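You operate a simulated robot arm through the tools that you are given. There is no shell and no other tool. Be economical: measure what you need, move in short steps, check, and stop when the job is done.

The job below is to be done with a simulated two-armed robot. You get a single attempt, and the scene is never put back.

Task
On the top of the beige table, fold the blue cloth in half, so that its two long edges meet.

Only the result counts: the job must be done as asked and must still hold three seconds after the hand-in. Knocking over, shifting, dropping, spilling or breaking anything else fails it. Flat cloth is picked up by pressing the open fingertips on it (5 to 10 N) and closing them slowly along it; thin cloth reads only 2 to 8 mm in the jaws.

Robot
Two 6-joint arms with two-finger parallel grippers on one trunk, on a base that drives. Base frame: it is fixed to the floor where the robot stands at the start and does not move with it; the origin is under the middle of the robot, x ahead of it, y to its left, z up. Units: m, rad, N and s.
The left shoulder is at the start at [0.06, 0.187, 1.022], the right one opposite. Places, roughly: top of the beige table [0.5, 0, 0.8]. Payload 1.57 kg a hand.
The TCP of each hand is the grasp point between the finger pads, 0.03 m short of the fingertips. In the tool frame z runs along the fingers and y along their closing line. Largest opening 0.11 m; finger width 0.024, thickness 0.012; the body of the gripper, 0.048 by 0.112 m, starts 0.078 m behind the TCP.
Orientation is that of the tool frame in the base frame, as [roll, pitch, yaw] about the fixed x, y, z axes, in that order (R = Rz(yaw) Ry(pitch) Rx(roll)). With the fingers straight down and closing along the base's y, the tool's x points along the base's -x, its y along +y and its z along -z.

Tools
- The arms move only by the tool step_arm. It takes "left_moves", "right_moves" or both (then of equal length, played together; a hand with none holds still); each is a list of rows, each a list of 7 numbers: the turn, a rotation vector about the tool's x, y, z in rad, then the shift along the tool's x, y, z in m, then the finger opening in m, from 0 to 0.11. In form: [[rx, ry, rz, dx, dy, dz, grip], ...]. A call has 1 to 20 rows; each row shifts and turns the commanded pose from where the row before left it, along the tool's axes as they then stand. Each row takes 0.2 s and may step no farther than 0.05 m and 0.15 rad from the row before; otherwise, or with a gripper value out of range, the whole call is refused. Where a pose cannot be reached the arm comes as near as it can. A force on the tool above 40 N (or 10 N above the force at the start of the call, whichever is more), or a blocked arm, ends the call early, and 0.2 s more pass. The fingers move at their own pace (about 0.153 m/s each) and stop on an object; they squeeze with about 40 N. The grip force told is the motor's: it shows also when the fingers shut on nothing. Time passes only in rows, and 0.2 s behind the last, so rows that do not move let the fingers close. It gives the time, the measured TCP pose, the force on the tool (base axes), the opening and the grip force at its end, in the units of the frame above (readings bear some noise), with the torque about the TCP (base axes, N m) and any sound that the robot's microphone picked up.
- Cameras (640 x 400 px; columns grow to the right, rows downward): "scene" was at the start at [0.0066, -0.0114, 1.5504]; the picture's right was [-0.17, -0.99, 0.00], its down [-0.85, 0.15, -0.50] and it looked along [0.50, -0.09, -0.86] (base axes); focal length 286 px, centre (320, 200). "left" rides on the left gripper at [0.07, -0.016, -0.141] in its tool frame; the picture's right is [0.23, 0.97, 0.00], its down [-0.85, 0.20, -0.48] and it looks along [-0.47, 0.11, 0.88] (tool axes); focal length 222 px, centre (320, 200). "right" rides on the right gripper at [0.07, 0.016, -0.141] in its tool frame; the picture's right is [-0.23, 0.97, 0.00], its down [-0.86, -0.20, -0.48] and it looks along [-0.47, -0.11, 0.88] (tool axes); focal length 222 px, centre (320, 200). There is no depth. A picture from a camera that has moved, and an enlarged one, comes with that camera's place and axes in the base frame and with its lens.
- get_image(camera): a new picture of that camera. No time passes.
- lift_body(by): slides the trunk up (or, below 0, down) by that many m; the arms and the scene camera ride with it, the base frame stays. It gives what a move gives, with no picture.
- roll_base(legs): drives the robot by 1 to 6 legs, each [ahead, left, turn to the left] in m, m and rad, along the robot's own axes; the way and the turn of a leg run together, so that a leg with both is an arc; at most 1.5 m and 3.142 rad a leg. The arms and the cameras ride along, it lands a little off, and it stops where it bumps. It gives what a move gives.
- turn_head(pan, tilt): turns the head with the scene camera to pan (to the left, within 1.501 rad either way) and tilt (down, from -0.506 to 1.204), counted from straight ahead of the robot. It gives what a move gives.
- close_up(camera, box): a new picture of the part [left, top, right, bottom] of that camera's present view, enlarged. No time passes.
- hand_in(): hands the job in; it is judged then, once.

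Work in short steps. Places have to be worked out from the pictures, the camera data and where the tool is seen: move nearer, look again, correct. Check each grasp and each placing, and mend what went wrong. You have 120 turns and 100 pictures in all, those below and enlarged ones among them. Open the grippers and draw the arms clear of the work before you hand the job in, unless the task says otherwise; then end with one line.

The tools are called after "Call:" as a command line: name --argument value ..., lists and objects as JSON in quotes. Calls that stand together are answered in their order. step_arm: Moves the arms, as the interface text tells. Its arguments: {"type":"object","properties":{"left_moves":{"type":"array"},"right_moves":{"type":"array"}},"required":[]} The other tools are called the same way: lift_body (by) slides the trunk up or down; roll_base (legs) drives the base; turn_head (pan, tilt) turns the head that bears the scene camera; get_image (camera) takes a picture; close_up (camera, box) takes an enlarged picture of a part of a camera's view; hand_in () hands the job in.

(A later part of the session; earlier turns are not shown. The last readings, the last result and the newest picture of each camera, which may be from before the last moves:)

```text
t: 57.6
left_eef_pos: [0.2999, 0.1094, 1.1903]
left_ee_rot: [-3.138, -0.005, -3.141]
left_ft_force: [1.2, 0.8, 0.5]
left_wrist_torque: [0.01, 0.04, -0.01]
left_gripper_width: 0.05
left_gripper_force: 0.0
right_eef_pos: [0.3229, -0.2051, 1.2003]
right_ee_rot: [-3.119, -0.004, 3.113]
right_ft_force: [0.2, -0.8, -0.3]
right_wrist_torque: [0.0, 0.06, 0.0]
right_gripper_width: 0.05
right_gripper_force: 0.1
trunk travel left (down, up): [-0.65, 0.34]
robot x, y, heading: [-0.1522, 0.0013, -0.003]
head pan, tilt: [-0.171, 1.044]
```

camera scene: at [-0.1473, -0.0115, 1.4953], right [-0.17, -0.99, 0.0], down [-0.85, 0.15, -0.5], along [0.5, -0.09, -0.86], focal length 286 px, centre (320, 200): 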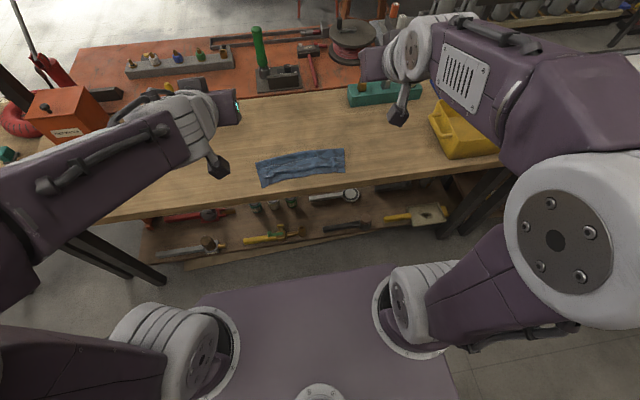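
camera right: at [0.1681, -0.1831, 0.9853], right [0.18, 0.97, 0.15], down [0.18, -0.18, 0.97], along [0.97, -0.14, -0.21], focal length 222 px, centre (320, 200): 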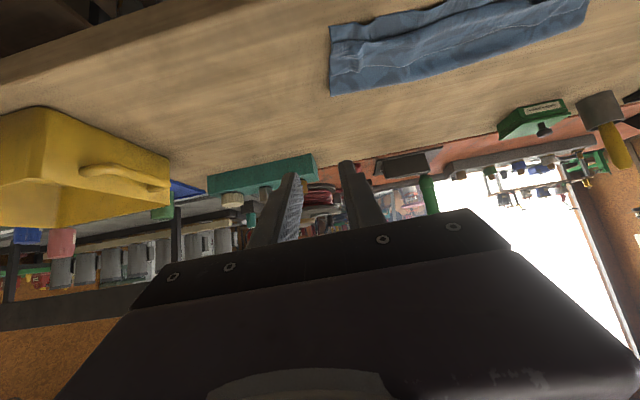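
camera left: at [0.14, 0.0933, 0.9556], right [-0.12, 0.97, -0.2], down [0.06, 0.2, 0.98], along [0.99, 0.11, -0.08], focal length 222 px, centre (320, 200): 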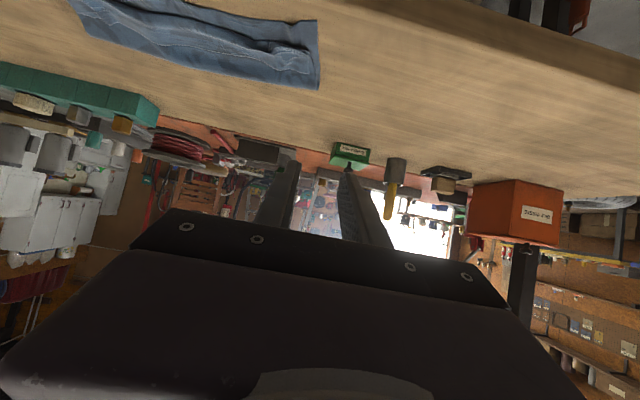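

Tools are upright. I bring both down to ~0.95 m for a good look.

Call:
step_arm --left_moves '[[0, 0, 0, -0.0083, -0.004, 0.04, 0.05], [0, 0, 0, -0.0083, -0.004, 0.04, 0.05], [0, 0, 0, -0.0083, -0.004, 0.04, 0.05], [0, 0, 0, -0.0083, -0.004, 0.04, 0.05], [0, 0, 0, -0.0083, -0.004, 0.04, 0.05], [0, 0, 0, -0.0083, -0.004, 0.04, 0.05]]' --right_moves '[[0, 0, 0, -0.0083, 0, 0.0417, 0.05], [0, 0, 0, -0.0083, 0, 0.0417, 0.05], [0, 0, 0, -0.0083, 0, 0.0417, 0.05], [0, 0, 0, -0.0083, 0, 0.0417, 0.05], [0, 0, 0, -0.0083, 0, 0.0417, 0.05], [0, 0, 0, -0.0083, 0, 0.0417, 0.05]]'

Call:
get_image --camera "left"

Call:
get_image --camera "right"

```text
t: 59.0
left_eef_pos: [0.3476, 0.0841, 0.9528]
left_ee_rot: [-3.14, -0.001, -3.141]
left_ft_force: [-0.6, 0.6, 0.3]
left_wrist_torque: [0.02, 0.02, -0.01]
left_gripper_width: 0.0501
left_gripper_force: 0.1
right_eef_pos: [0.3726, -0.2134, 0.9501]
right_ee_rot: [-3.119, 0.0, 3.113]
right_ft_force: [-0.4, 0.9, -0.4]
right_wrist_torque: [-0.03, 0.04, -0.01]
right_gripper_width: 0.0501
right_gripper_force: 0.0
trunk travel left (down, up): [-0.65, 0.34]
robot x, y, heading: [-0.1549, 0.0034, 0.003]
head pan, tilt: [-0.171, 1.044]
```

```text
50 pictures are left
camera left: at [0.2784, 0.0683, 1.0946], right [-0.23, 0.97, 0.0], down [0.86, 0.2, 0.48], along [0.46, 0.11, -0.88], focal length 222 px, centre (320, 200)
```

left: 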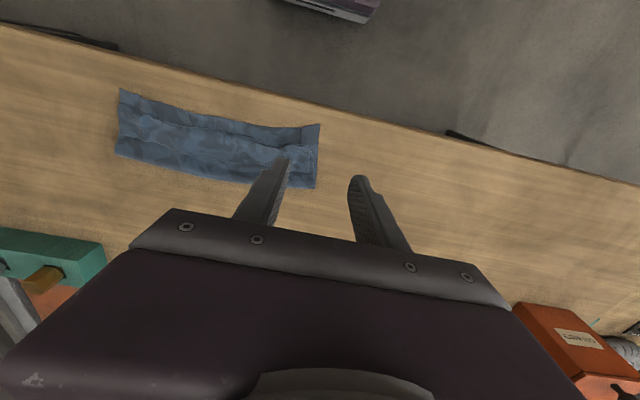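

```text
49 pictures are left
camera right: at [0.3026, -0.1911, 1.0914], right [0.25, 0.97, -0.02], down [0.85, -0.21, 0.48], along [0.46, -0.14, -0.88], focal length 222 px, centre (320, 200)
```

right: 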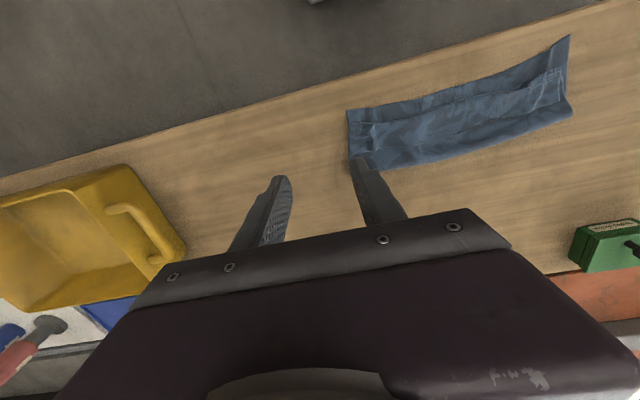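

Zooming on each end to see the flap edge.

Call:
close_up --camera "left" --box '[100, 70, 340, 220]'

Call:
close_up --camera "right" --box '[340, 30, 580, 180]'

```text
2.67 times, centred on (220, 145) of left
camera zoom: at [0.2784, 0.0683, 1.0946], right [-0.23, 0.97, 0.0], down [0.86, 0.2, 0.48], along [0.46, 0.11, -0.88], focal length 592 px, centre (587, 347)
```

zoom: 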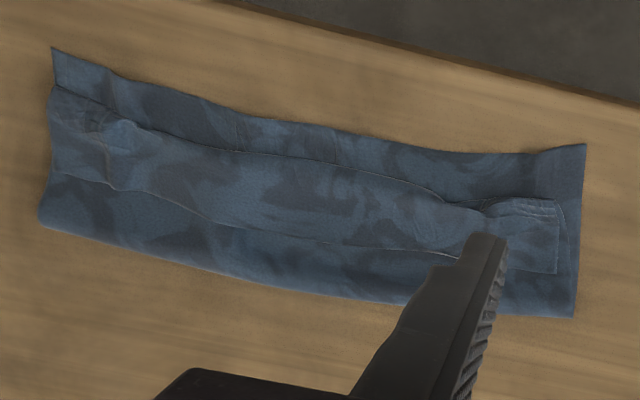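

```text
2.67 times, centred on (460, 105) of right
camera zoom: at [0.3026, -0.1911, 1.0914], right [0.25, 0.97, -0.02], down [0.85, -0.21, 0.48], along [0.46, -0.14, -0.88], focal length 592 px, centre (-53, 453)
```

zoom: 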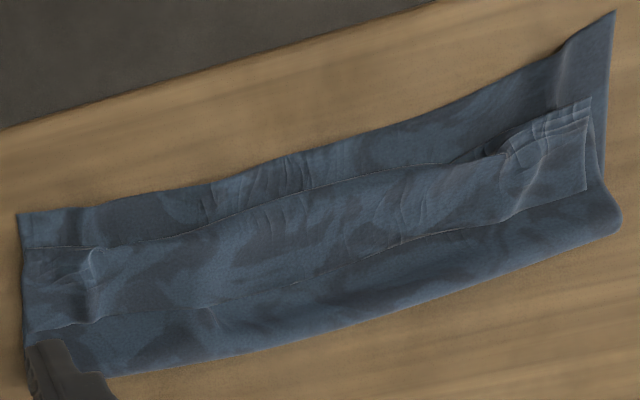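

The flap runs from the curl (x≈0.365) to its edge (x≈0.40). Plan: the right hand pins the two layers near the fold line, and the left hand drags the flap towards the robot by light friction. Moving both above their spots.

Call:
step_arm --left_moves '[[0, 0, 0, -0.0075, -0.0058, 0.0246, 0.03], [0, 0, 0, -0.0075, -0.0058, 0.0246, 0.03], [0, 0, 0, -0.0075, -0.0058, 0.0246, 0.03], [0, 0, 0, -0.0075, -0.0058, 0.0246, 0.03], [0, 0, 0, -0.0075, -0.0058, 0.0246, 0.03], [0, 0, 0, 0, 0, 0, 0.03]]' --right_moves '[[0, 0, 0, -0.0103, 0.0277, 0.025, 0.03], [0, 0, 0, -0.0103, 0.0277, 0.025, 0.03], [0, 0, 0, -0.0103, 0.0277, 0.025, 0.03], [0, 0, 0, -0.0103, 0.0277, 0.025, 0.03], [0, 0, 0, -0.0103, 0.0277, 0.025, 0.03], [0, 0, 0, 0, 0, 0, 0.03]]'

Call:
close_up --camera "left" --box '[160, 70, 480, 270]'

Call:
close_up --camera "right" --box '[160, 70, 480, 270]'

```text
t: 60.4
left_eef_pos: [0.3832, 0.0547, 0.8305]
left_ee_rot: [-3.141, 0.002, 3.141]
left_ft_force: [-0.2, -0.1, 0.1]
left_wrist_torque: [0.04, -0.02, 0.04]
left_gripper_width: 0.0302
left_gripper_force: 0.0
right_eef_pos: [0.4256, -0.0782, 0.8236]
right_ee_rot: [-3.119, 0.002, 3.111]
right_ft_force: [0.0, 0.3, -1.0]
right_wrist_torque: [-0.01, -0.01, -0.01]
right_gripper_width: 0.0299
right_gripper_force: 0.0
trunk travel left (down, up): [-0.65, 0.34]
robot x, y, heading: [-0.1537, -0.0008, 0.0]
head pan, tilt: [-0.171, 1.044]
```

```text
2.00 times, centred on (320, 170) of left
camera zoom: at [0.3136, 0.0388, 0.973], right [-0.23, 0.97, 0.0], down [0.85, 0.2, 0.48], along [0.47, 0.11, -0.88], focal length 444 px, centre (320, 260)
```

zoom: 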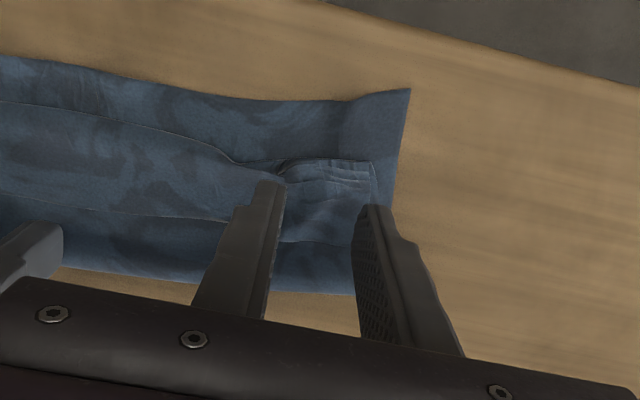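

```text
2.00 times, centred on (320, 170) of right
camera zoom: at [0.3559, -0.0557, 0.9652], right [0.26, 0.97, -0.02], down [0.85, -0.21, 0.48], along [0.46, -0.14, -0.87], focal length 444 px, centre (320, 260)
```

zoom: 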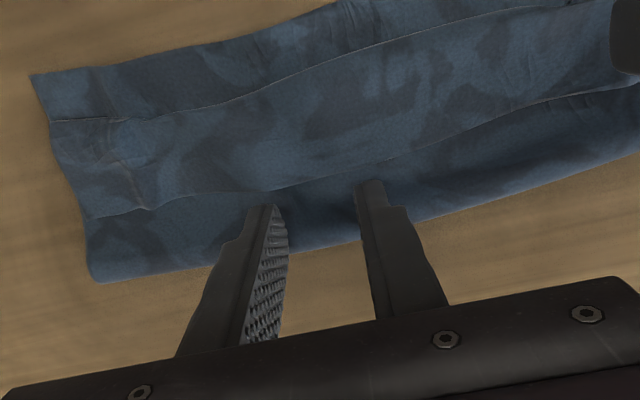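

The left fingers are over the flap, the right ones just beyond the flap edge on the double layer. I shift the left 1 cm inwards and lower both towards contact.

Call:
step_arm --left_moves '[[0, 0, 0, 0, -0.009, 0.006, 0.03], [0, 0, 0, 0, 0, 0, 0.03], [0, 0, 0, 0, 0, 0, 0.03]]' --right_moves '[[0, 0, 0, 0, 0, 0.006, 0.03], [0, 0, 0, 0, 0, 0.004, 0.03], [0, 0, 0, 0, 0, 0, 0.03]]'

```text
t: 61.2
left_eef_pos: [0.3847, 0.0458, 0.824]
left_ee_rot: [-3.141, 0.001, 3.14]
left_ft_force: [0.3, -0.7, 0.0]
left_wrist_torque: [-0.02, 0.01, -0.03]
left_gripper_width: 0.0301
left_gripper_force: 0.0
right_eef_pos: [0.4257, -0.0796, 0.8137]
right_ee_rot: [-3.12, 0.002, 3.113]
right_ft_force: [-0.2, -0.8, 0.5]
right_wrist_torque: [0.01, -0.04, 0.0]
right_gripper_width: 0.0296
right_gripper_force: 0.1
trunk travel left (down, up): [-0.65, 0.34]
robot x, y, heading: [-0.1521, -0.0049, 0.004]
head pan, tilt: [-0.171, 1.044]
```

Right just above contact; I press it 2.5 mm more, and lower the left in mm steps.

Call:
step_arm --left_moves '[[0, 0, 0, 0, 0, 0.002, 0.03], [0, 0, 0, 0, 0, 0.002, 0.03], [0, 0, 0, 0, 0, 0.002, 0.03], [0, 0, 0, 0, 0, 0, 0.03]]' --right_moves '[[0, 0, 0, 0, 0, 0.001, 0.03], [0, 0, 0, 0, 0, 0.001, 0.03], [0, 0, 0, 0, 0, 0.0005, 0.03], [0, 0, 0, 0, 0, 0, 0.03]]'

```text
t: 62.2
left_eef_pos: [0.3841, 0.047, 0.8186]
left_ee_rot: [-3.141, 0.004, -3.14]
left_ft_force: [-0.2, -0.1, 0.9]
left_wrist_torque: [0.0, 0.0, -0.01]
left_gripper_width: 0.0301
left_gripper_force: 0.1
right_eef_pos: [0.4253, -0.078, 0.812]
right_ee_rot: [-3.119, 0.003, 3.113]
right_ft_force: [-0.2, 0.9, 8.1]
right_wrist_torque: [0.16, -0.02, -0.01]
right_gripper_width: 0.03
right_gripper_force: 0.1
trunk travel left (down, up): [-0.65, 0.34]
robot x, y, heading: [-0.1505, -0.0002, 0.001]
head pan, tilt: [-0.171, 1.044]
```

The right pins with 8 N; a little more there, and the left down a further 2.5 mm.

Call:
step_arm --left_moves '[[0, 0, 0, 0, 0, 0.001, 0.03], [0, 0, 0, 0, 0, 0.001, 0.03], [0, 0, 0, 0, 0, 0.0007, 0.03], [0, 0, 0, 0, 0, 0, 0.03]]' --right_moves '[[0, 0, 0, 0, 0, 0.0008, 0.03], [0, 0, 0, 0, 0, 0, 0.03], [0, 0, 0, 0, 0, 0, 0.03], [0, 0, 0, 0, 0, 0, 0.03]]'

```text
t: 63.2
left_eef_pos: [0.3826, 0.047, 0.8144]
left_ee_rot: [-3.14, 0.001, 3.141]
left_ft_force: [0.1, -0.1, 0.0]
left_wrist_torque: [-0.03, 0.04, -0.01]
left_gripper_width: 0.0301
left_gripper_force: 0.0
right_eef_pos: [0.4241, -0.0793, 0.8112]
right_ee_rot: [-3.12, 0.005, 3.113]
right_ft_force: [3.3, 0.7, 16.0]
right_wrist_torque: [0.36, -0.12, -0.08]
right_gripper_width: 0.0299
right_gripper_force: 0.0
trunk travel left (down, up): [-0.65, 0.34]
robot x, y, heading: [-0.1525, 0.0002, -0.004]
head pan, tilt: [-0.171, 1.044]
```

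Left is still not loaded; 1.5 mm more.

Call:
step_arm --left_moves '[[0, 0, 0, 0, 0, 0.0008, 0.03], [0, 0, 0, 0, 0, 0.0007, 0.03], [0, 0, 0, 0, 0, 0, 0.03]]'

```text
t: 64.0
left_eef_pos: [0.383, 0.0469, 0.8134]
left_ee_rot: [-3.14, 0.002, 3.141]
left_ft_force: [0.2, 0.0, -0.4]
left_wrist_torque: [-0.02, 0.02, -0.02]
left_gripper_width: 0.0302
left_gripper_force: 0.0
right_eef_pos: [0.4242, -0.0783, 0.8135]
right_ee_rot: [-3.12, 0.006, 3.115]
right_ft_force: [5.1, 0.7, 18.8]
right_wrist_torque: [0.46, -0.15, -0.12]
right_gripper_width: 0.0299
right_gripper_force: 0.0
trunk travel left (down, up): [-0.65, 0.34]
robot x, y, heading: [-0.153, -0.0014, 0.001]
head pan, tilt: [-0.171, 1.044]
```

Call:
step_arm --left_moves '[[0, 0, 0, 0, 0, 0.0008, 0.03], [0, 0, 0, 0, 0, 0.0007, 0.03], [0, 0, 0, 0, 0, 0, 0.03]]'

Call:
close_up --camera "left" --box '[160, 70, 480, 270]'

```text
t: 64.8
left_eef_pos: [0.3821, 0.0477, 0.8124]
left_ee_rot: [-3.141, 0.001, 3.141]
left_ft_force: [0.7, 0.1, 1.3]
left_wrist_torque: [0.02, 0.01, 0.02]
left_gripper_width: 0.03
left_gripper_force: 0.1
right_eef_pos: [0.423, -0.0788, 0.8116]
right_ee_rot: [-3.117, 0.004, 3.114]
right_ft_force: [4.2, 0.3, 20.1]
right_wrist_torque: [0.49, -0.2, -0.13]
right_gripper_width: 0.0297
right_gripper_force: 0.0
trunk travel left (down, up): [-0.65, 0.34]
robot x, y, heading: [-0.1521, 0.0012, 0.0]
head pan, tilt: [-0.171, 1.044]
```

```text
2.00 times, centred on (320, 170) of left
camera zoom: at [0.3127, 0.0308, 0.9552], right [-0.23, 0.97, 0.0], down [0.85, 0.2, 0.48], along [0.47, 0.11, -0.88], focal length 444 px, centre (320, 260)
```

zoom: 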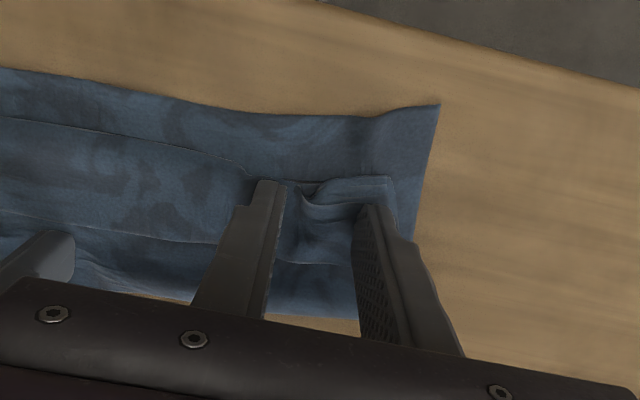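

Now in light contact. I press 0.5 mm more and drag the flap 2.4 cm towards the robot, slowly.

Call:
step_arm --left_moves '[[0, 0, 0, 0, 0, 0.0005, 0.03], [0, 0, 0, 0.003, 0, 0, 0.03], [0, 0, 0, 0.003, 0, 0, 0.03], [0, 0, 0, 0.003, 0, 0, 0.03], [0, 0, 0, 0.003, 0, 0, 0.03], [0, 0, 0, 0.003, 0, 0, 0.03], [0, 0, 0, 0.003, 0, 0, 0.03], [0, 0, 0, 0.003, 0, 0, 0.03], [0, 0, 0, 0.003, 0, 0, 0.03]]'

Call:
close_up --camera "left" --box '[160, 70, 480, 270]'

```text
t: 66.8
left_eef_pos: [0.3591, 0.0484, 0.8118]
left_ee_rot: [-3.139, 0.002, 3.141]
left_ft_force: [2.2, -0.6, 5.3]
left_wrist_torque: [0.05, -0.11, -0.03]
left_gripper_width: 0.03
left_gripper_force: 0.1
right_eef_pos: [0.4235, -0.0784, 0.8114]
right_ee_rot: [-3.119, 0.004, 3.114]
right_ft_force: [3.3, 0.4, 20.5]
right_wrist_torque: [0.47, -0.15, -0.09]
right_gripper_width: 0.03
right_gripper_force: 0.0
trunk travel left (down, up): [-0.65, 0.34]
robot x, y, heading: [-0.1531, -0.0005, -0.003]
head pan, tilt: [-0.171, 1.044]
```

```text
2.00 times, centred on (320, 170) of left
camera zoom: at [0.2885, 0.0306, 0.9548], right [-0.23, 0.97, 0.0], down [0.85, 0.2, 0.48], along [0.47, 0.11, -0.88], focal length 444 px, centre (320, 260)
```

zoom: 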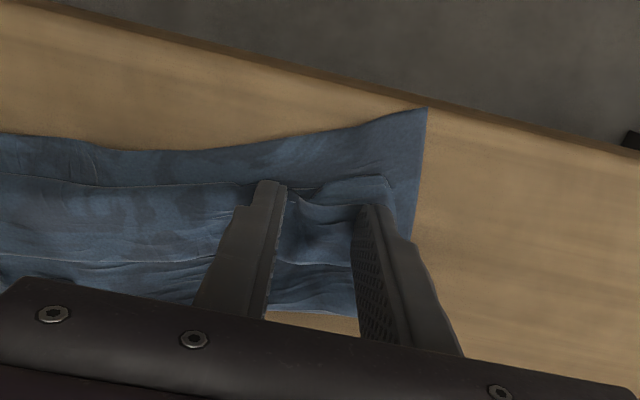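

The whole stack slid with the finger, so friction drag won't unroll it. There is a standing ridge of the flap right between the left fingers, so I lift the right hand off, raise the left ~3 mm and try closing on that ridge so that only the top ply is caught.

Call:
step_arm --left_moves '[[0, 0, 0, 0, 0, -0.0015, 0.03], [0, 0, 0, 0, 0, -0.0015, 0.03], [0, 0, 0, 0, 0, 0, 0.022], [0, 0, 0, 0, 0, 0, 0.015], [0, 0, 0, 0, 0, 0, 0.008], [0, 0, 0, 0, 0, 0, 0], [0, 0, 0, 0, 0, 0, 0]]' --right_moves '[[0, 0, 0, 0, 0, -0.003, 0.03], [0, 0, 0, 0, 0, -0.01, 0.03], [0, 0, 0, 0, 0, -0.03, 0.03], [0, 0, 0, 0, 0, -0.03, 0.03], [0, 0, 0, 0, -0.03, 0, 0.03], [0, 0, 0, 0, -0.03, 0, 0.03], [0, 0, 0, 0, -0.03, 0, 0.03]]'

Call:
close_up --camera "left" --box '[160, 70, 480, 270]'

Call:
close_up --camera "right" --box '[320, 0, 640, 200]'

```text
t: 68.4
left_eef_pos: [0.3598, 0.0465, 0.8133]
left_ee_rot: [3.141, 0.0, 3.141]
left_ft_force: [0.3, 0.2, -0.4]
left_wrist_torque: [0.03, -0.01, 0.01]
left_gripper_width: 0.0018
left_gripper_force: 23.6
right_eef_pos: [0.422, -0.1679, 0.8856]
right_ee_rot: [-3.119, 0.002, 3.114]
right_ft_force: [0.5, 0.1, 0.6]
right_wrist_torque: [0.04, 0.01, -0.02]
right_gripper_width: 0.03
right_gripper_force: 0.0
trunk travel left (down, up): [-0.65, 0.34]
robot x, y, heading: [-0.1547, -0.0014, 0.001]
head pan, tilt: [-0.171, 1.044]
```

```text
2.00 times, centred on (320, 170) of left
camera zoom: at [0.2901, 0.03, 0.9565], right [-0.23, 0.97, 0.0], down [0.85, 0.2, 0.48], along [0.47, 0.11, -0.88], focal length 444 px, centre (320, 260)
```

zoom: 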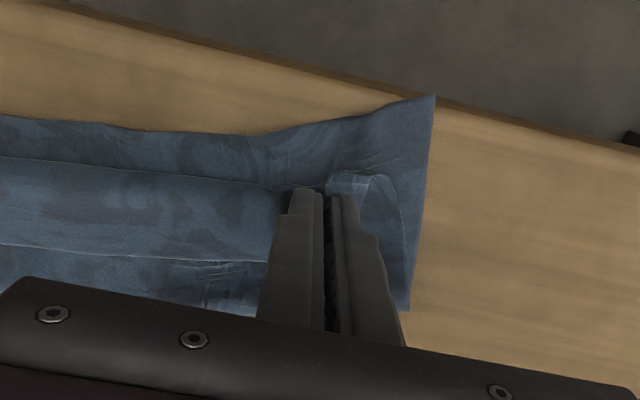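

```text
2.00 times, centred on (480, 100) of right
camera zoom: at [0.353, -0.1459, 1.0266], right [0.25, 0.97, -0.02], down [0.85, -0.21, 0.48], along [0.46, -0.14, -0.87], focal length 444 px, centre (0, 400)
```

zoom: 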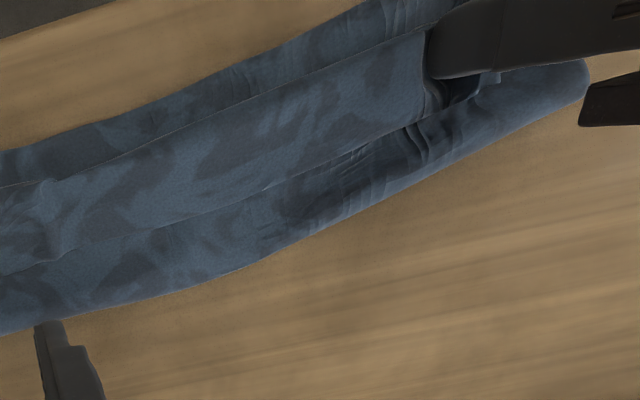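

The left reads 1.8 mm, so it has something. I lift it 3 cm to see which plies come.

Call:
step_arm --left_moves '[[0, 0, 0, 0, 0, -0.006, 0], [0, 0, 0, 0, 0, -0.008, 0], [0, 0, 0, 0, 0, -0.008, 0], [0, 0, 0, 0, 0, -0.008, 0]]'

Call:
close_up --camera "left" --box '[160, 70, 480, 270]'

Call:
close_up --camera "right" --box '[320, 0, 640, 200]'

Call:
close_up --camera "scene" --box '[200, 100, 400, 225]'

```text
t: 69.4
left_eef_pos: [0.3605, 0.0475, 0.8438]
left_ee_rot: [-3.14, 0.0, -3.141]
left_ft_force: [-0.8, -0.5, 0.0]
left_wrist_torque: [-0.01, 0.01, -0.01]
left_gripper_width: 0.0022
left_gripper_force: 23.8
right_eef_pos: [0.4232, -0.1677, 0.8852]
right_ee_rot: [-3.119, 0.002, 3.113]
right_ft_force: [0.3, 0.4, -0.2]
right_wrist_torque: [-0.03, 0.02, 0.01]
right_gripper_width: 0.0302
right_gripper_force: 0.1
trunk travel left (down, up): [-0.65, 0.34]
robot x, y, heading: [-0.1557, -0.0005, -0.001]
head pan, tilt: [-0.171, 1.044]
```

```text
2.00 times, centred on (320, 170) of left
camera zoom: at [0.2898, 0.0307, 0.987], right [-0.23, 0.97, 0.0], down [0.86, 0.2, 0.48], along [0.47, 0.11, -0.88], focal length 444 px, centre (320, 260)
```

zoom: 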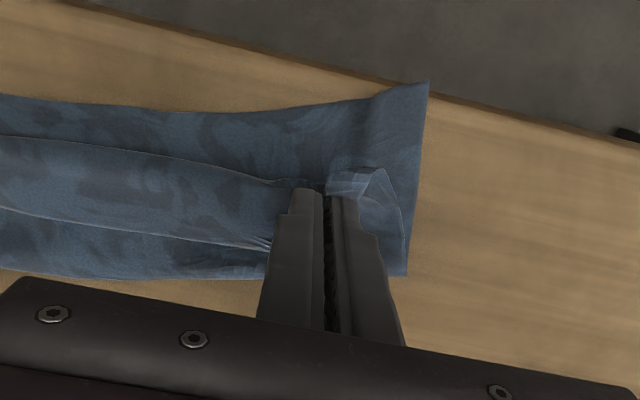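

```text
2.00 times, centred on (480, 100) of right
camera zoom: at [0.353, -0.1452, 1.0267], right [0.25, 0.97, -0.02], down [0.85, -0.21, 0.48], along [0.46, -0.14, -0.87], focal length 444 px, centre (0, 400)
```

zoom: 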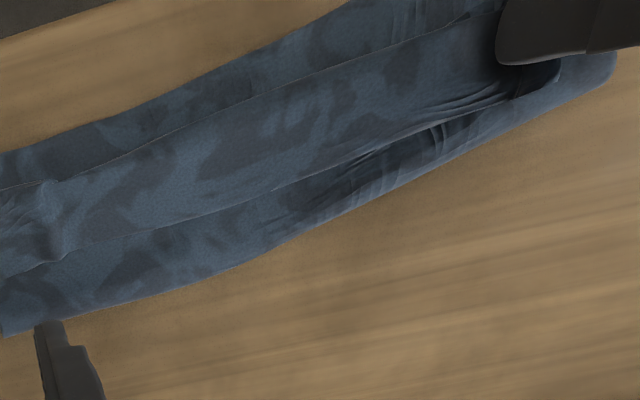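

```text
3.20 times, centred on (300, 162) of scene
camera zoom: at [-0.1474, -0.0116, 1.5504], right [-0.17, -0.99, 0.0], down [-0.85, 0.15, -0.5], along [0.5, -0.09, -0.86], focal length 917 px, centre (384, 320)
```

zoom: 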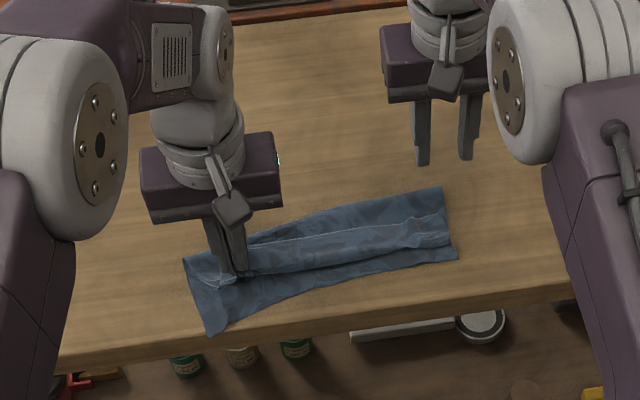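

The left lifts the flap and upper ply while the lower ply stays on the table. I'll catch the right end's ridge the same way, so that I can unfold and redo it with the edge held by just the corner of the pads. Right hand to the ridge near (0.385, -0.145).

Call:
step_arm --right_moves '[[0, 0, 0, 0.0127, 0.0075, 0.02, 0.03], [0, 0, 0, 0.0127, 0.0075, 0.02, 0.03], [0, 0, 0, 0.0127, 0.0075, 0.02, 0.03], [0, 0, 0, 0, 0, 0, 0.03]]'

Call:
close_up --camera "right" --box '[160, 70, 480, 270]'

```text
t: 70.4
left_eef_pos: [0.3602, 0.0476, 0.8443]
left_ee_rot: [-3.141, 0.001, -3.141]
left_ft_force: [0.2, -0.8, 0.2]
left_wrist_torque: [0.0, -0.04, 0.0]
left_gripper_width: 0.0021
left_gripper_force: 23.3
right_eef_pos: [0.3847, -0.1446, 0.8233]
right_ee_rot: [-3.119, 0.001, 3.114]
right_ft_force: [0.3, 0.6, 0.1]
right_wrist_torque: [-0.03, 0.04, 0.03]
right_gripper_width: 0.0299
right_gripper_force: 0.1
trunk travel left (down, up): [-0.65, 0.34]
robot x, y, heading: [-0.1538, 0.0008, -0.002]
head pan, tilt: [-0.171, 1.044]
```

```text
2.00 times, centred on (320, 170) of right
camera zoom: at [0.3168, -0.123, 0.9658], right [0.25, 0.97, -0.02], down [0.85, -0.21, 0.48], along [0.46, -0.14, -0.87], focal length 444 px, centre (320, 260)
```

zoom: 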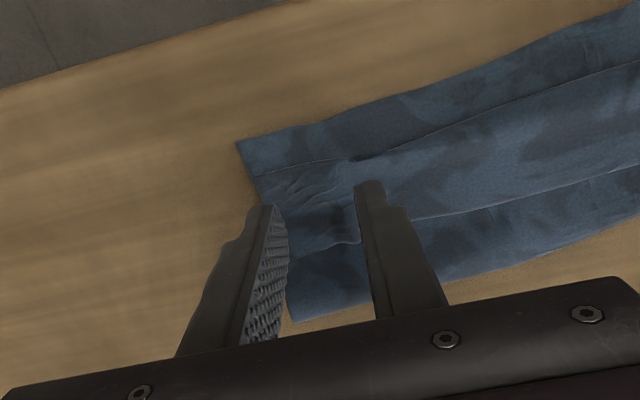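

The ridge is nearer the inner finger, so I shift 8 mm in y and 6 mm outwards in x, lower, and close lightly.

Call:
step_arm --right_moves '[[0, 0, 0, -0.006, 0.008, 0.005, 0.03], [0, 0, 0, 0, 0, 0.003, 0.03], [0, 0, 0, 0, 0, 0.0025, 0.03], [0, 0, 0, 0, 0, 0, 0.03]]'

```text
t: 71.4
left_eef_pos: [0.3605, 0.0482, 0.8441]
left_ee_rot: [-3.139, 0.001, 3.141]
left_ft_force: [-0.1, -0.2, 0.6]
left_wrist_torque: [0.0, 0.0, -0.01]
left_gripper_width: 0.0018
left_gripper_force: 23.7
right_eef_pos: [0.3916, -0.138, 0.8133]
right_ee_rot: [-3.119, 0.002, 3.113]
right_ft_force: [-0.7, 0.2, -0.6]
right_wrist_torque: [-0.02, -0.04, 0.03]
right_gripper_width: 0.03
right_gripper_force: 0.0
trunk travel left (down, up): [-0.65, 0.34]
robot x, y, heading: [-0.153, -0.0017, 0.001]
head pan, tilt: [-0.171, 1.044]
```

Call:
step_arm --right_moves '[[0, 0, 0, 0, 0, 0.001, 0.03], [0, 0, 0, 0, 0, 0, 0.026], [0, 0, 0, 0, 0, 0, 0.022], [0, 0, 0, 0, 0, 0, 0.018], [0, 0, 0, 0, 0, 0, 0.014], [0, 0, 0, 0, 0, 0, 0.01], [0, 0, 0, 0, 0, 0, 0.006], [0, 0, 0, 0, 0, 0, 0.002], [0, 0, 0, 0, 0, 0, 0], [0, 0, 0, 0, 0, 0, 0]]'

Call:
close_up --camera "right" --box '[160, 70, 480, 270]'

```text
t: 73.6
left_eef_pos: [0.3593, 0.0467, 0.8441]
left_ee_rot: [-3.14, 0.0, 3.141]
left_ft_force: [-0.6, -0.9, 0.0]
left_wrist_torque: [-0.03, 0.01, -0.02]
left_gripper_width: 0.0019
left_gripper_force: 23.4
right_eef_pos: [0.3921, -0.1369, 0.8138]
right_ee_rot: [-3.119, 0.003, 3.114]
right_ft_force: [0.1, 1.9, -0.1]
right_wrist_torque: [0.01, 0.0, 0.02]
right_gripper_width: 0.0017
right_gripper_force: 23.3
trunk travel left (down, up): [-0.65, 0.34]
robot x, y, heading: [-0.1542, -0.0004, -0.003]
head pan, tilt: [-0.171, 1.044]
```

```text
2.00 times, centred on (320, 170) of right
camera zoom: at [0.3231, -0.1149, 0.9548], right [0.25, 0.97, -0.02], down [0.85, -0.21, 0.48], along [0.46, -0.14, -0.87], focal length 444 px, centre (320, 260)
```

zoom: 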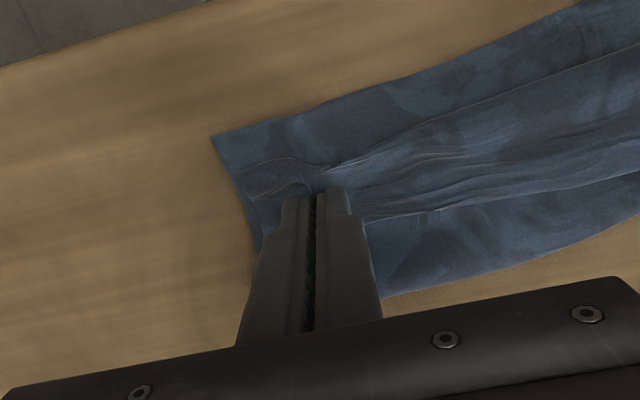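

Caught again, seemingly the flap near its edge. Lifting the right 3 cm to match the left.

Call:
step_arm --right_moves '[[0, 0, 0, 0, 0, -0.006, 0], [0, 0, 0, 0, 0, -0.008, 0], [0, 0, 0, 0, 0, -0.008, 0], [0, 0, 0, 0, 0, -0.008, 0]]'

Call:
get_image --camera "right"

Call:
close_up --camera "scene" --box '[230, 110, 390, 210]'

Call:
get_image --camera "left"

```text
t: 74.6
left_eef_pos: [0.3598, 0.0474, 0.8445]
left_ee_rot: [-3.139, 0.0, 3.142]
left_ft_force: [0.1, 0.1, -0.9]
left_wrist_torque: [0.0, 0.0, 0.0]
left_gripper_width: 0.002
left_gripper_force: 23.7
right_eef_pos: [0.3912, -0.1364, 0.8432]
right_ee_rot: [-3.118, 0.0, 3.114]
right_ft_force: [0.1, -0.8, 0.6]
right_wrist_torque: [-0.02, 0.01, 0.0]
right_gripper_width: 0.0018
right_gripper_force: 23.4
trunk travel left (down, up): [-0.65, 0.34]
robot x, y, heading: [-0.1518, 0.0025, 0.002]
head pan, tilt: [-0.171, 1.044]
```

```text
35 pictures are left
camera right: at [0.3228, -0.1146, 0.9849], right [0.25, 0.97, -0.02], down [0.85, -0.21, 0.48], along [0.46, -0.14, -0.87], focal length 222 px, centre (320, 200)
```

right: 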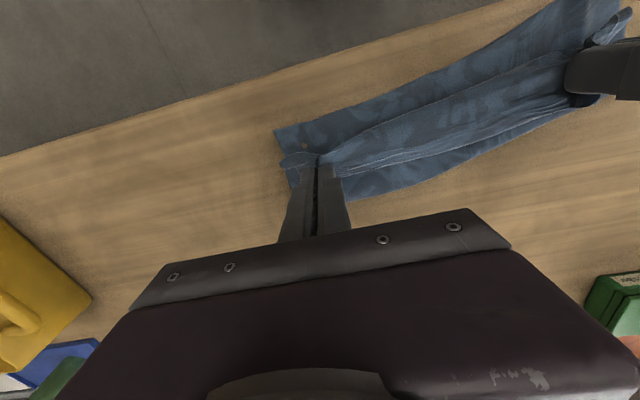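

```text
4.00 times, centred on (310, 160) of scene
camera zoom: at [-0.1474, -0.0114, 1.5504], right [-0.17, -0.99, 0.0], down [-0.85, 0.15, -0.5], along [0.5, -0.09, -0.86], focal length 1146 px, centre (360, 360)
```

zoom: 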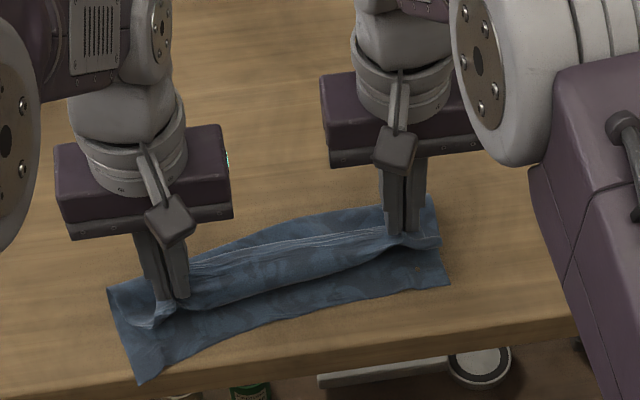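

```text
33 pictures are left
camera left: at [0.2899, 0.0309, 0.9869], right [-0.23, 0.97, 0.0], down [0.86, 0.2, 0.48], along [0.47, 0.11, -0.88], focal length 222 px, centre (320, 200)
```

left: 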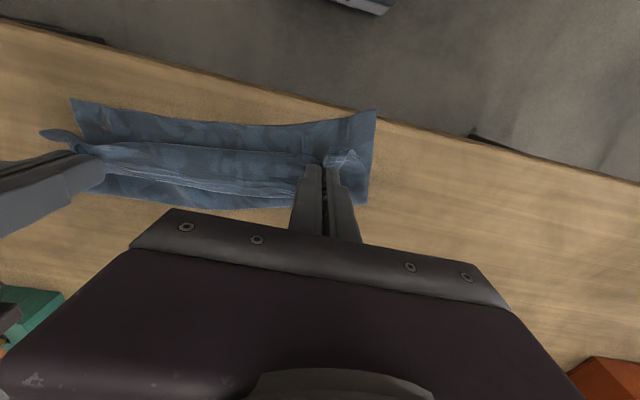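

Both ends are held and the lower layer lies still. I raise to clear, then drive forward 13 cm to carry the upper ply back over the fold line.

Call:
step_arm --left_moves '[[0, 0, 0, -0.005, 0, -0.014, 0], [0, 0, 0, -0.005, 0, -0.014, 0], [0, 0, 0, -0.01, 0, -0.014, 0], [0, 0, 0, -0.01, 0, -0.014, 0]]' --right_moves '[[0, 0, 0, 0, 0, -0.014, 0], [0, 0, 0, 0, 0, -0.014, 0], [0, 0, 0, 0, 0, -0.014, 0], [0, 0, 0, 0, 0, -0.014, 0]]'

Call:
roll_base --legs '[[0.13, 0, 0]]'

Call:
close_up --camera "scene" --box '[200, 110, 420, 250]'

```text
t: 75.6
left_eef_pos: [0.3896, 0.0481, 0.8989]
left_ee_rot: [-3.139, 0.0, -3.139]
left_ft_force: [0.7, -0.1, -0.7]
left_wrist_torque: [-0.02, -0.02, 0.03]
left_gripper_width: 0.0021
left_gripper_force: 22.9
right_eef_pos: [0.3918, -0.1354, 0.899]
right_ee_rot: [-3.12, 0.002, 3.114]
right_ft_force: [1.1, -0.6, 0.1]
right_wrist_torque: [-0.01, -0.01, -0.02]
right_gripper_width: 0.0018
right_gripper_force: 23.1
trunk travel left (down, up): [-0.65, 0.34]
robot x, y, heading: [-0.1545, -0.0008, 0.003]
head pan, tilt: [-0.171, 1.044]
```

```text
t: 76.9
left_eef_pos: [0.5186, 0.0474, 0.8993]
left_ee_rot: [-3.14, -0.002, -3.141]
left_ft_force: [-0.4, 0.0, -1.3]
left_wrist_torque: [-0.04, -0.01, -0.03]
left_gripper_width: 0.0022
left_gripper_force: 23.2
right_eef_pos: [0.5213, -0.134, 0.8996]
right_ee_rot: [-3.119, 0.001, 3.114]
right_ft_force: [-0.3, 0.1, -1.1]
right_wrist_torque: [0.01, -0.02, 0.01]
right_gripper_width: 0.0016
right_gripper_force: 23.5
trunk travel left (down, up): [-0.65, 0.34]
robot x, y, heading: [-0.0242, -0.0033, 0.005]
head pan, tilt: [-0.171, 1.044]
```

```text
2.86 times, centred on (310, 180) of scene
camera zoom: at [-0.0181, -0.0113, 1.5504], right [-0.17, -0.99, 0.0], down [-0.85, 0.15, -0.5], along [0.5, -0.08, -0.86], focal length 818 px, centre (349, 257)
```

zoom: 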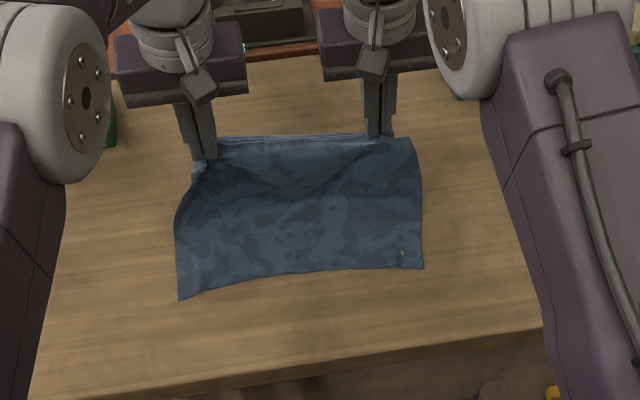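

The cloth has opened up, dragged a few cm forward (near edge now ≈0.405). I lower while pulling forward to stretch it flat.

Call:
step_arm --left_moves '[[0, 0, 0, -0.011, 0, 0.016, 0], [0, 0, 0, -0.011, 0.001, 0.016, 0], [0, 0, 0, -0.011, 0.002, 0.016, 0], [0, 0, 0, -0.011, 0.002, 0.016, 0], [0, 0, 0, -0.011, 0.002, 0.016, 0], [0, 0, 0, 0, 0, 0, 0]]' --right_moves '[[0, 0, 0, -0.011, 0, 0.016, 0], [0, 0, 0, -0.011, -0.002, 0.016, 0], [0, 0, 0, -0.011, -0.002, 0.016, 0], [0, 0, 0, -0.011, -0.002, 0.016, 0], [0, 0, 0, -0.011, -0.002, 0.016, 0], [0, 0, 0, 0, 0, 0, 0]]'

Call:
close_up --camera "scene" --box '[200, 110, 420, 250]'

Call:
close_up --camera "left" --box '[160, 70, 480, 270]'

```text
t: 78.3
left_eef_pos: [0.5591, 0.0578, 0.8216]
left_ee_rot: [-3.136, 0.002, 3.141]
left_ft_force: [0.2, -20.9, 0.0]
left_wrist_torque: [-0.63, -0.06, 0.02]
left_gripper_width: 0.0021
left_gripper_force: 23.4
left hand out of reach, approached as far as the arm can: row 4, 5
right_eef_pos: [0.5705, -0.1451, 0.8197]
right_ee_rot: [-3.122, 0.001, 3.116]
right_ft_force: [0.3, 20.3, -0.2]
right_wrist_torque: [0.66, 0.0, -0.25]
right_gripper_width: 0.0024
right_gripper_force: 23.7
right hand out of reach, approached as far as the arm can: row 5
trunk travel left (down, up): [-0.65, 0.34]
robot x, y, heading: [-0.0234, -0.002, 0.0]
head pan, tilt: [-0.171, 1.044]
```

```text
2.86 times, centred on (310, 180) of scene
camera zoom: at [-0.0178, -0.0112, 1.5504], right [-0.17, -0.99, 0.0], down [-0.85, 0.15, -0.5], along [0.5, -0.08, -0.86], focal length 818 px, centre (349, 257)
```

zoom: 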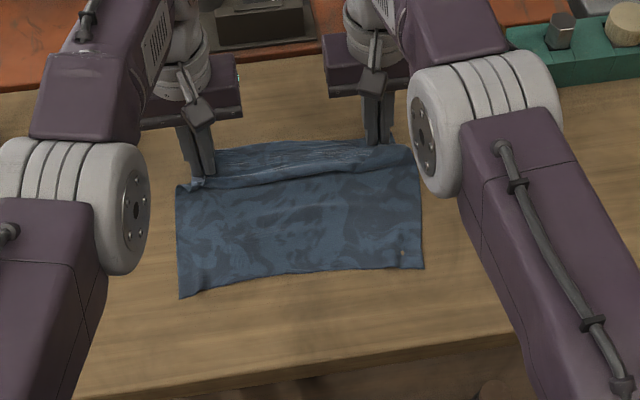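

```text
2.00 times, centred on (320, 170) of left
camera zoom: at [0.4884, 0.0419, 0.9648], right [-0.23, 0.97, -0.01], down [0.85, 0.2, 0.48], along [0.47, 0.1, -0.88], focal length 444 px, centre (320, 260)
```

zoom: 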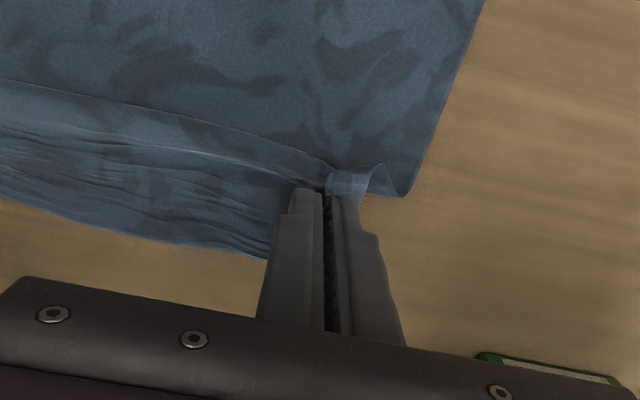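

The far edge now lies out beyond the S-shaped loop at x≈0.59, directly on the table. I relax sideways tension, set down and release, so I can regrasp only the very edge with the pad corners.

Call:
step_arm --left_moves '[[0, 0, 0, 0, -0.004, 0.004, 0], [0, 0, 0, 0, 0, 0.003, 0], [0, 0, 0, 0, 0, 0, 0.01], [0, 0, 0, 0, 0, 0, 0.02], [0, 0, 0, 0, 0, 0, 0.03], [0, 0, 0, 0, 0, -0.02, 0.03], [0, 0, 0, 0, 0, -0.04, 0.03], [0, 0, 0, 0, 0, -0.02, 0.03]]' --right_moves '[[0, 0, 0, 0, 0.004, 0.004, 0], [0, 0, 0, 0, 0, 0.002, 0], [0, 0, 0, 0, 0, 0, 0.01], [0, 0, 0, 0, 0, 0, 0.02], [0, 0, 0, 0, 0, 0, 0.03], [0, 0, 0, 0, 0, -0.02, 0.03], [0, 0, 0, 0, 0, -0.04, 0.03], [0, 0, 0, 0, 0, -0.02, 0.03]]'

Call:
roll_base --legs '[[0.05, 0, 0]]'

Call:
get_image --camera "left"

Call:
get_image --camera "right"

```text
t: 80.1
left_eef_pos: [0.5576, 0.0553, 0.8945]
left_ee_rot: [-3.14, 0.0, -3.139]
left_ft_force: [-0.5, -0.1, -0.6]
left_wrist_torque: [0.02, -0.01, 0.02]
left_gripper_width: 0.03
left_gripper_force: 0.0
right_eef_pos: [0.5703, -0.1402, 0.8931]
right_ee_rot: [-3.12, -0.001, 3.114]
right_ft_force: [-0.4, 0.0, 0.5]
right_wrist_torque: [0.03, -0.02, 0.02]
right_gripper_width: 0.03
right_gripper_force: 0.1
trunk travel left (down, up): [-0.65, 0.34]
robot x, y, heading: [-0.0244, 0.0017, -0.001]
head pan, tilt: [-0.171, 1.044]
```

```text
t: 81.0
left_eef_pos: [0.6081, 0.055, 0.8956]
left_ee_rot: [-3.14, 0.002, 3.14]
left_ft_force: [0.4, 0.4, -0.4]
left_wrist_torque: [0.0, 0.02, 0.0]
left_gripper_width: 0.0301
left_gripper_force: 0.0
right_eef_pos: [0.6201, -0.1414, 0.8943]
right_ee_rot: [-3.119, 0.001, 3.116]
right_ft_force: [-0.6, -0.5, 0.6]
right_wrist_torque: [-0.02, 0.0, -0.01]
right_gripper_width: 0.0302
right_gripper_force: 0.1
trunk travel left (down, up): [-0.65, 0.34]
robot x, y, heading: [0.0275, 0.0005, 0.003]
head pan, tilt: [-0.171, 1.044]
```

```text
29 pictures are left
camera left: at [0.5374, 0.0388, 1.0373], right [-0.23, 0.97, 0.0], down [0.85, 0.2, 0.48], along [0.47, 0.11, -0.88], focal length 222 px, centre (320, 200)
```

left: 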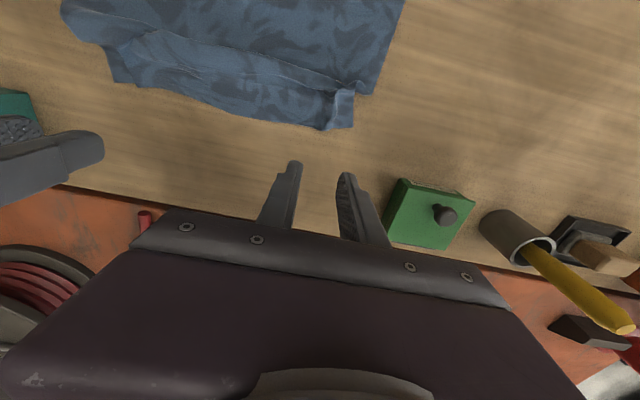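

```text
28 pictures are left
camera right: at [0.5509, -0.1176, 1.0351], right [0.25, 0.97, -0.02], down [0.85, -0.21, 0.48], along [0.46, -0.14, -0.87], focal length 222 px, centre (320, 200)
```

right: 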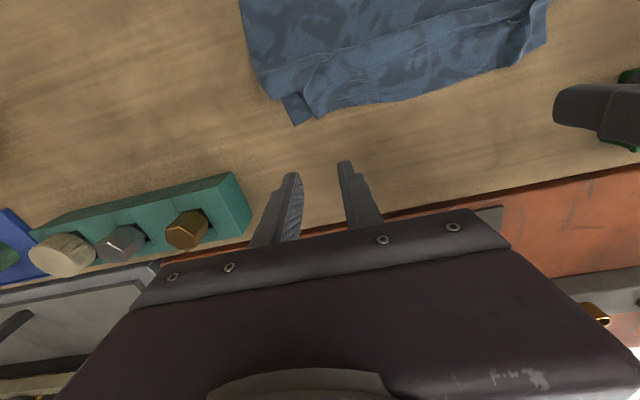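

The far edge is at x≈0.582 (left) and 0.585 (right). I place the pads so only ~7 mm of them overlaps the edge (centres at 0.586 / 0.590), squaring up the right tool too.

Call:
step_arm --left_moves '[[0, 0, 0, 0.011, 0, 0.025, 0.03], [0, 0, 0, 0.011, 0.001, 0.025, 0.03], [0, 0, 0, 0, 0, 0.022, 0.03], [0, 0, 0, 0, 0, 0.008, 0.03], [0, 0, 0, 0, 0, 0, 0.03]]' --right_moves '[[-0.0226, 0, -0.0276, 0.015, 0.003, 0.025, 0.03], [0, 0, 0, 0.015, 0.003, 0.025, 0.03], [0, 0, 0, 0, 0, 0.021, 0.03], [0, 0, 0, 0, 0, 0.008, 0.03], [0, 0, 0, 0, 0, 0, 0.03]]'

Call:
close_up --camera "left" --box '[230, 110, 430, 235]'

Call:
close_up --camera "right" --box '[220, 110, 420, 235]'

```text
t: 82.2
left_eef_pos: [0.5879, 0.0566, 0.8144]
left_ee_rot: [-3.14, 0.0, 3.141]
left_ft_force: [-0.5, -0.3, -0.2]
left_wrist_torque: [0.01, 0.0, -0.01]
left_gripper_width: 0.0301
left_gripper_force: 0.0
right_eef_pos: [0.5923, -0.1346, 0.8143]
right_ee_rot: [-3.141, 0.002, -3.141]
right_ft_force: [0.7, -0.2, 0.9]
right_wrist_torque: [-0.02, -0.02, 0.0]
right_gripper_width: 0.0299
right_gripper_force: 0.2
trunk travel left (down, up): [-0.65, 0.34]
robot x, y, heading: [0.0267, 0.0043, 0.003]
head pan, tilt: [-0.171, 1.044]
```

```text
3.20 times, centred on (330, 172) of left
camera zoom: at [0.5166, 0.0394, 0.9569], right [-0.23, 0.97, 0.0], down [0.85, 0.2, 0.48], along [0.47, 0.11, -0.88], focal length 711 px, centre (288, 288)
```

zoom: 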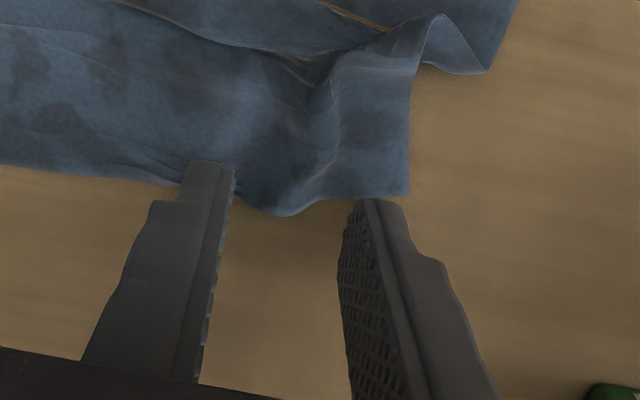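

```text
3.20 times, centred on (320, 172) of right
camera zoom: at [0.5213, -0.117, 0.9558], right [0.23, 0.97, 0.0], down [0.85, -0.2, 0.48], along [0.47, -0.11, -0.88], focal length 711 px, centre (320, 288)
```

zoom: 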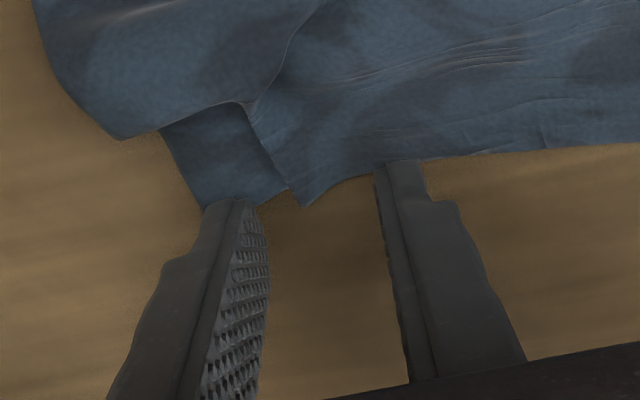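

Overlap is only 0–6 mm, so I move both 6–7 mm towards the robot and press down gently.

Call:
step_arm --left_moves '[[0, 0, 0, 0.007, 0, 0, 0.03], [0, 0, 0, 0, 0, 0.002, 0.03], [0, 0, 0, 0, 0, 0.001, 0.03], [0, 0, 0, 0, 0, 0, 0.03]]' --right_moves '[[0, 0, 0, 0.008, 0.001, 0, 0.03], [0, 0, 0, 0, 0, 0.002, 0.03], [0, 0, 0, 0, 0, 0.001, 0.03], [0, 0, 0, 0, 0, 0, 0.03]]'

```text
t: 83.2
left_eef_pos: [0.579, 0.0548, 0.8114]
left_ee_rot: [-3.14, 0.001, 3.141]
left_ft_force: [-0.3, -0.3, 2.0]
left_wrist_torque: [-0.01, 0.01, -0.03]
left_gripper_width: 0.0303
left_gripper_force: 0.0
right_eef_pos: [0.5818, -0.1336, 0.8109]
right_ee_rot: [-3.141, 0.001, 3.141]
right_ft_force: [0.0, 0.7, 1.2]
right_wrist_torque: [-0.01, 0.01, 0.01]
right_gripper_width: 0.03
right_gripper_force: 0.0
trunk travel left (down, up): [-0.65, 0.34]
robot x, y, heading: [0.0276, 0.0001, -0.002]
head pan, tilt: [-0.171, 1.044]
```

Touching at 1–2 N; 0.9 mm more, then a slow close.

Call:
step_arm --left_moves '[[0, 0, 0, 0, 0, 0.0009, 0.03], [0, 0, 0, 0, 0, 0, 0.03], [0, 0, 0, 0, 0, 0, 0.027], [0, 0, 0, 0, 0, 0, 0.024], [0, 0, 0, 0, 0, 0, 0.021], [0, 0, 0, 0, 0, 0, 0.018], [0, 0, 0, 0, 0, 0, 0.015], [0, 0, 0, 0, 0, -0.0002, 0.012], [0, 0, 0, 0, 0, -0.0002, 0.009], [0, 0, 0, 0, 0, -0.0002, 0.006], [0, 0, 0, 0, 0, 0, 0.003], [0, 0, 0, 0, 0, 0, 0], [0, 0, 0, 0, 0, 0, 0]]' --right_moves '[[0, 0, 0, 0, 0, 0.001, 0.03], [0, 0, 0, 0, 0, 0, 0.03], [0, 0, 0, 0, 0, 0, 0.027], [0, 0, 0, 0, 0, 0, 0.024], [0, 0, 0, 0, 0, 0, 0.021], [0, 0, 0, 0, 0, 0, 0.018], [0, 0, 0, 0, 0, 0, 0.015], [0, 0, 0, 0, 0, -0.0002, 0.012], [0, 0, 0, 0, 0, -0.0002, 0.009], [0, 0, 0, 0, 0, -0.0002, 0.006], [0, 0, 0, 0, 0, 0, 0.003], [0, 0, 0, 0, 0, 0, 0], [0, 0, 0, 0, 0, 0, 0]]'

Call:
close_up --camera "left" --box '[230, 110, 430, 235]'

Call:
close_up --camera "right" --box '[220, 110, 420, 235]'

```text
t: 86.0
left_eef_pos: [0.5794, 0.0551, 0.8119]
left_ee_rot: [-3.138, 0.003, -3.141]
left_ft_force: [-0.1, -11.8, 3.0]
left_wrist_torque: [-0.36, 0.03, 0.03]
left_gripper_width: 0.002
left_gripper_force: 23.4
right_eef_pos: [0.5831, -0.1336, 0.8119]
right_ee_rot: [-3.141, 0.001, 3.141]
right_ft_force: [-0.5, 11.5, 4.5]
right_wrist_torque: [0.37, 0.01, -0.06]
right_gripper_width: 0.0019
right_gripper_force: 23.6
trunk travel left (down, up): [-0.65, 0.34]
robot x, y, heading: [0.0288, 0.0016, 0.004]
head pan, tilt: [-0.171, 1.044]
```

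```text
3.20 times, centred on (330, 172) of left
camera zoom: at [0.5086, 0.0391, 0.9539], right [-0.23, 0.97, 0.0], down [0.85, 0.2, 0.48], along [0.47, 0.11, -0.88], focal length 711 px, centre (288, 288)
```

zoom: 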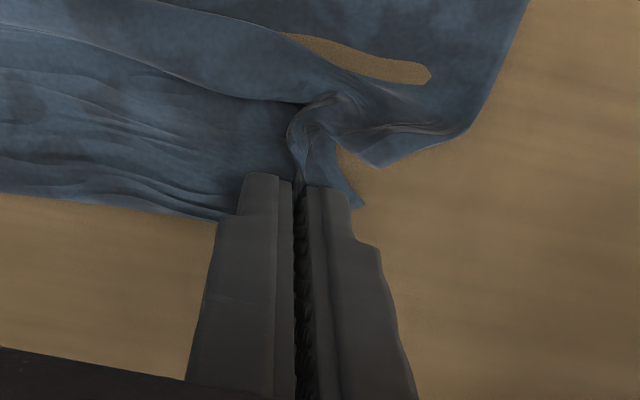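

```text
3.20 times, centred on (320, 172) of right
camera zoom: at [0.5127, -0.1156, 0.953], right [0.23, 0.97, 0.0], down [0.85, -0.2, 0.48], along [0.47, -0.11, -0.88], focal length 711 px, centre (320, 288)
```

zoom: 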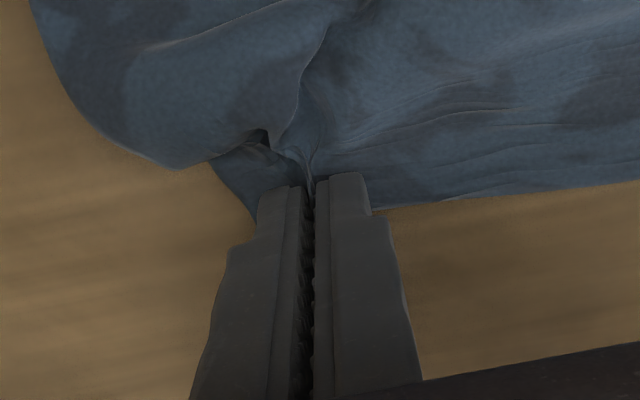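

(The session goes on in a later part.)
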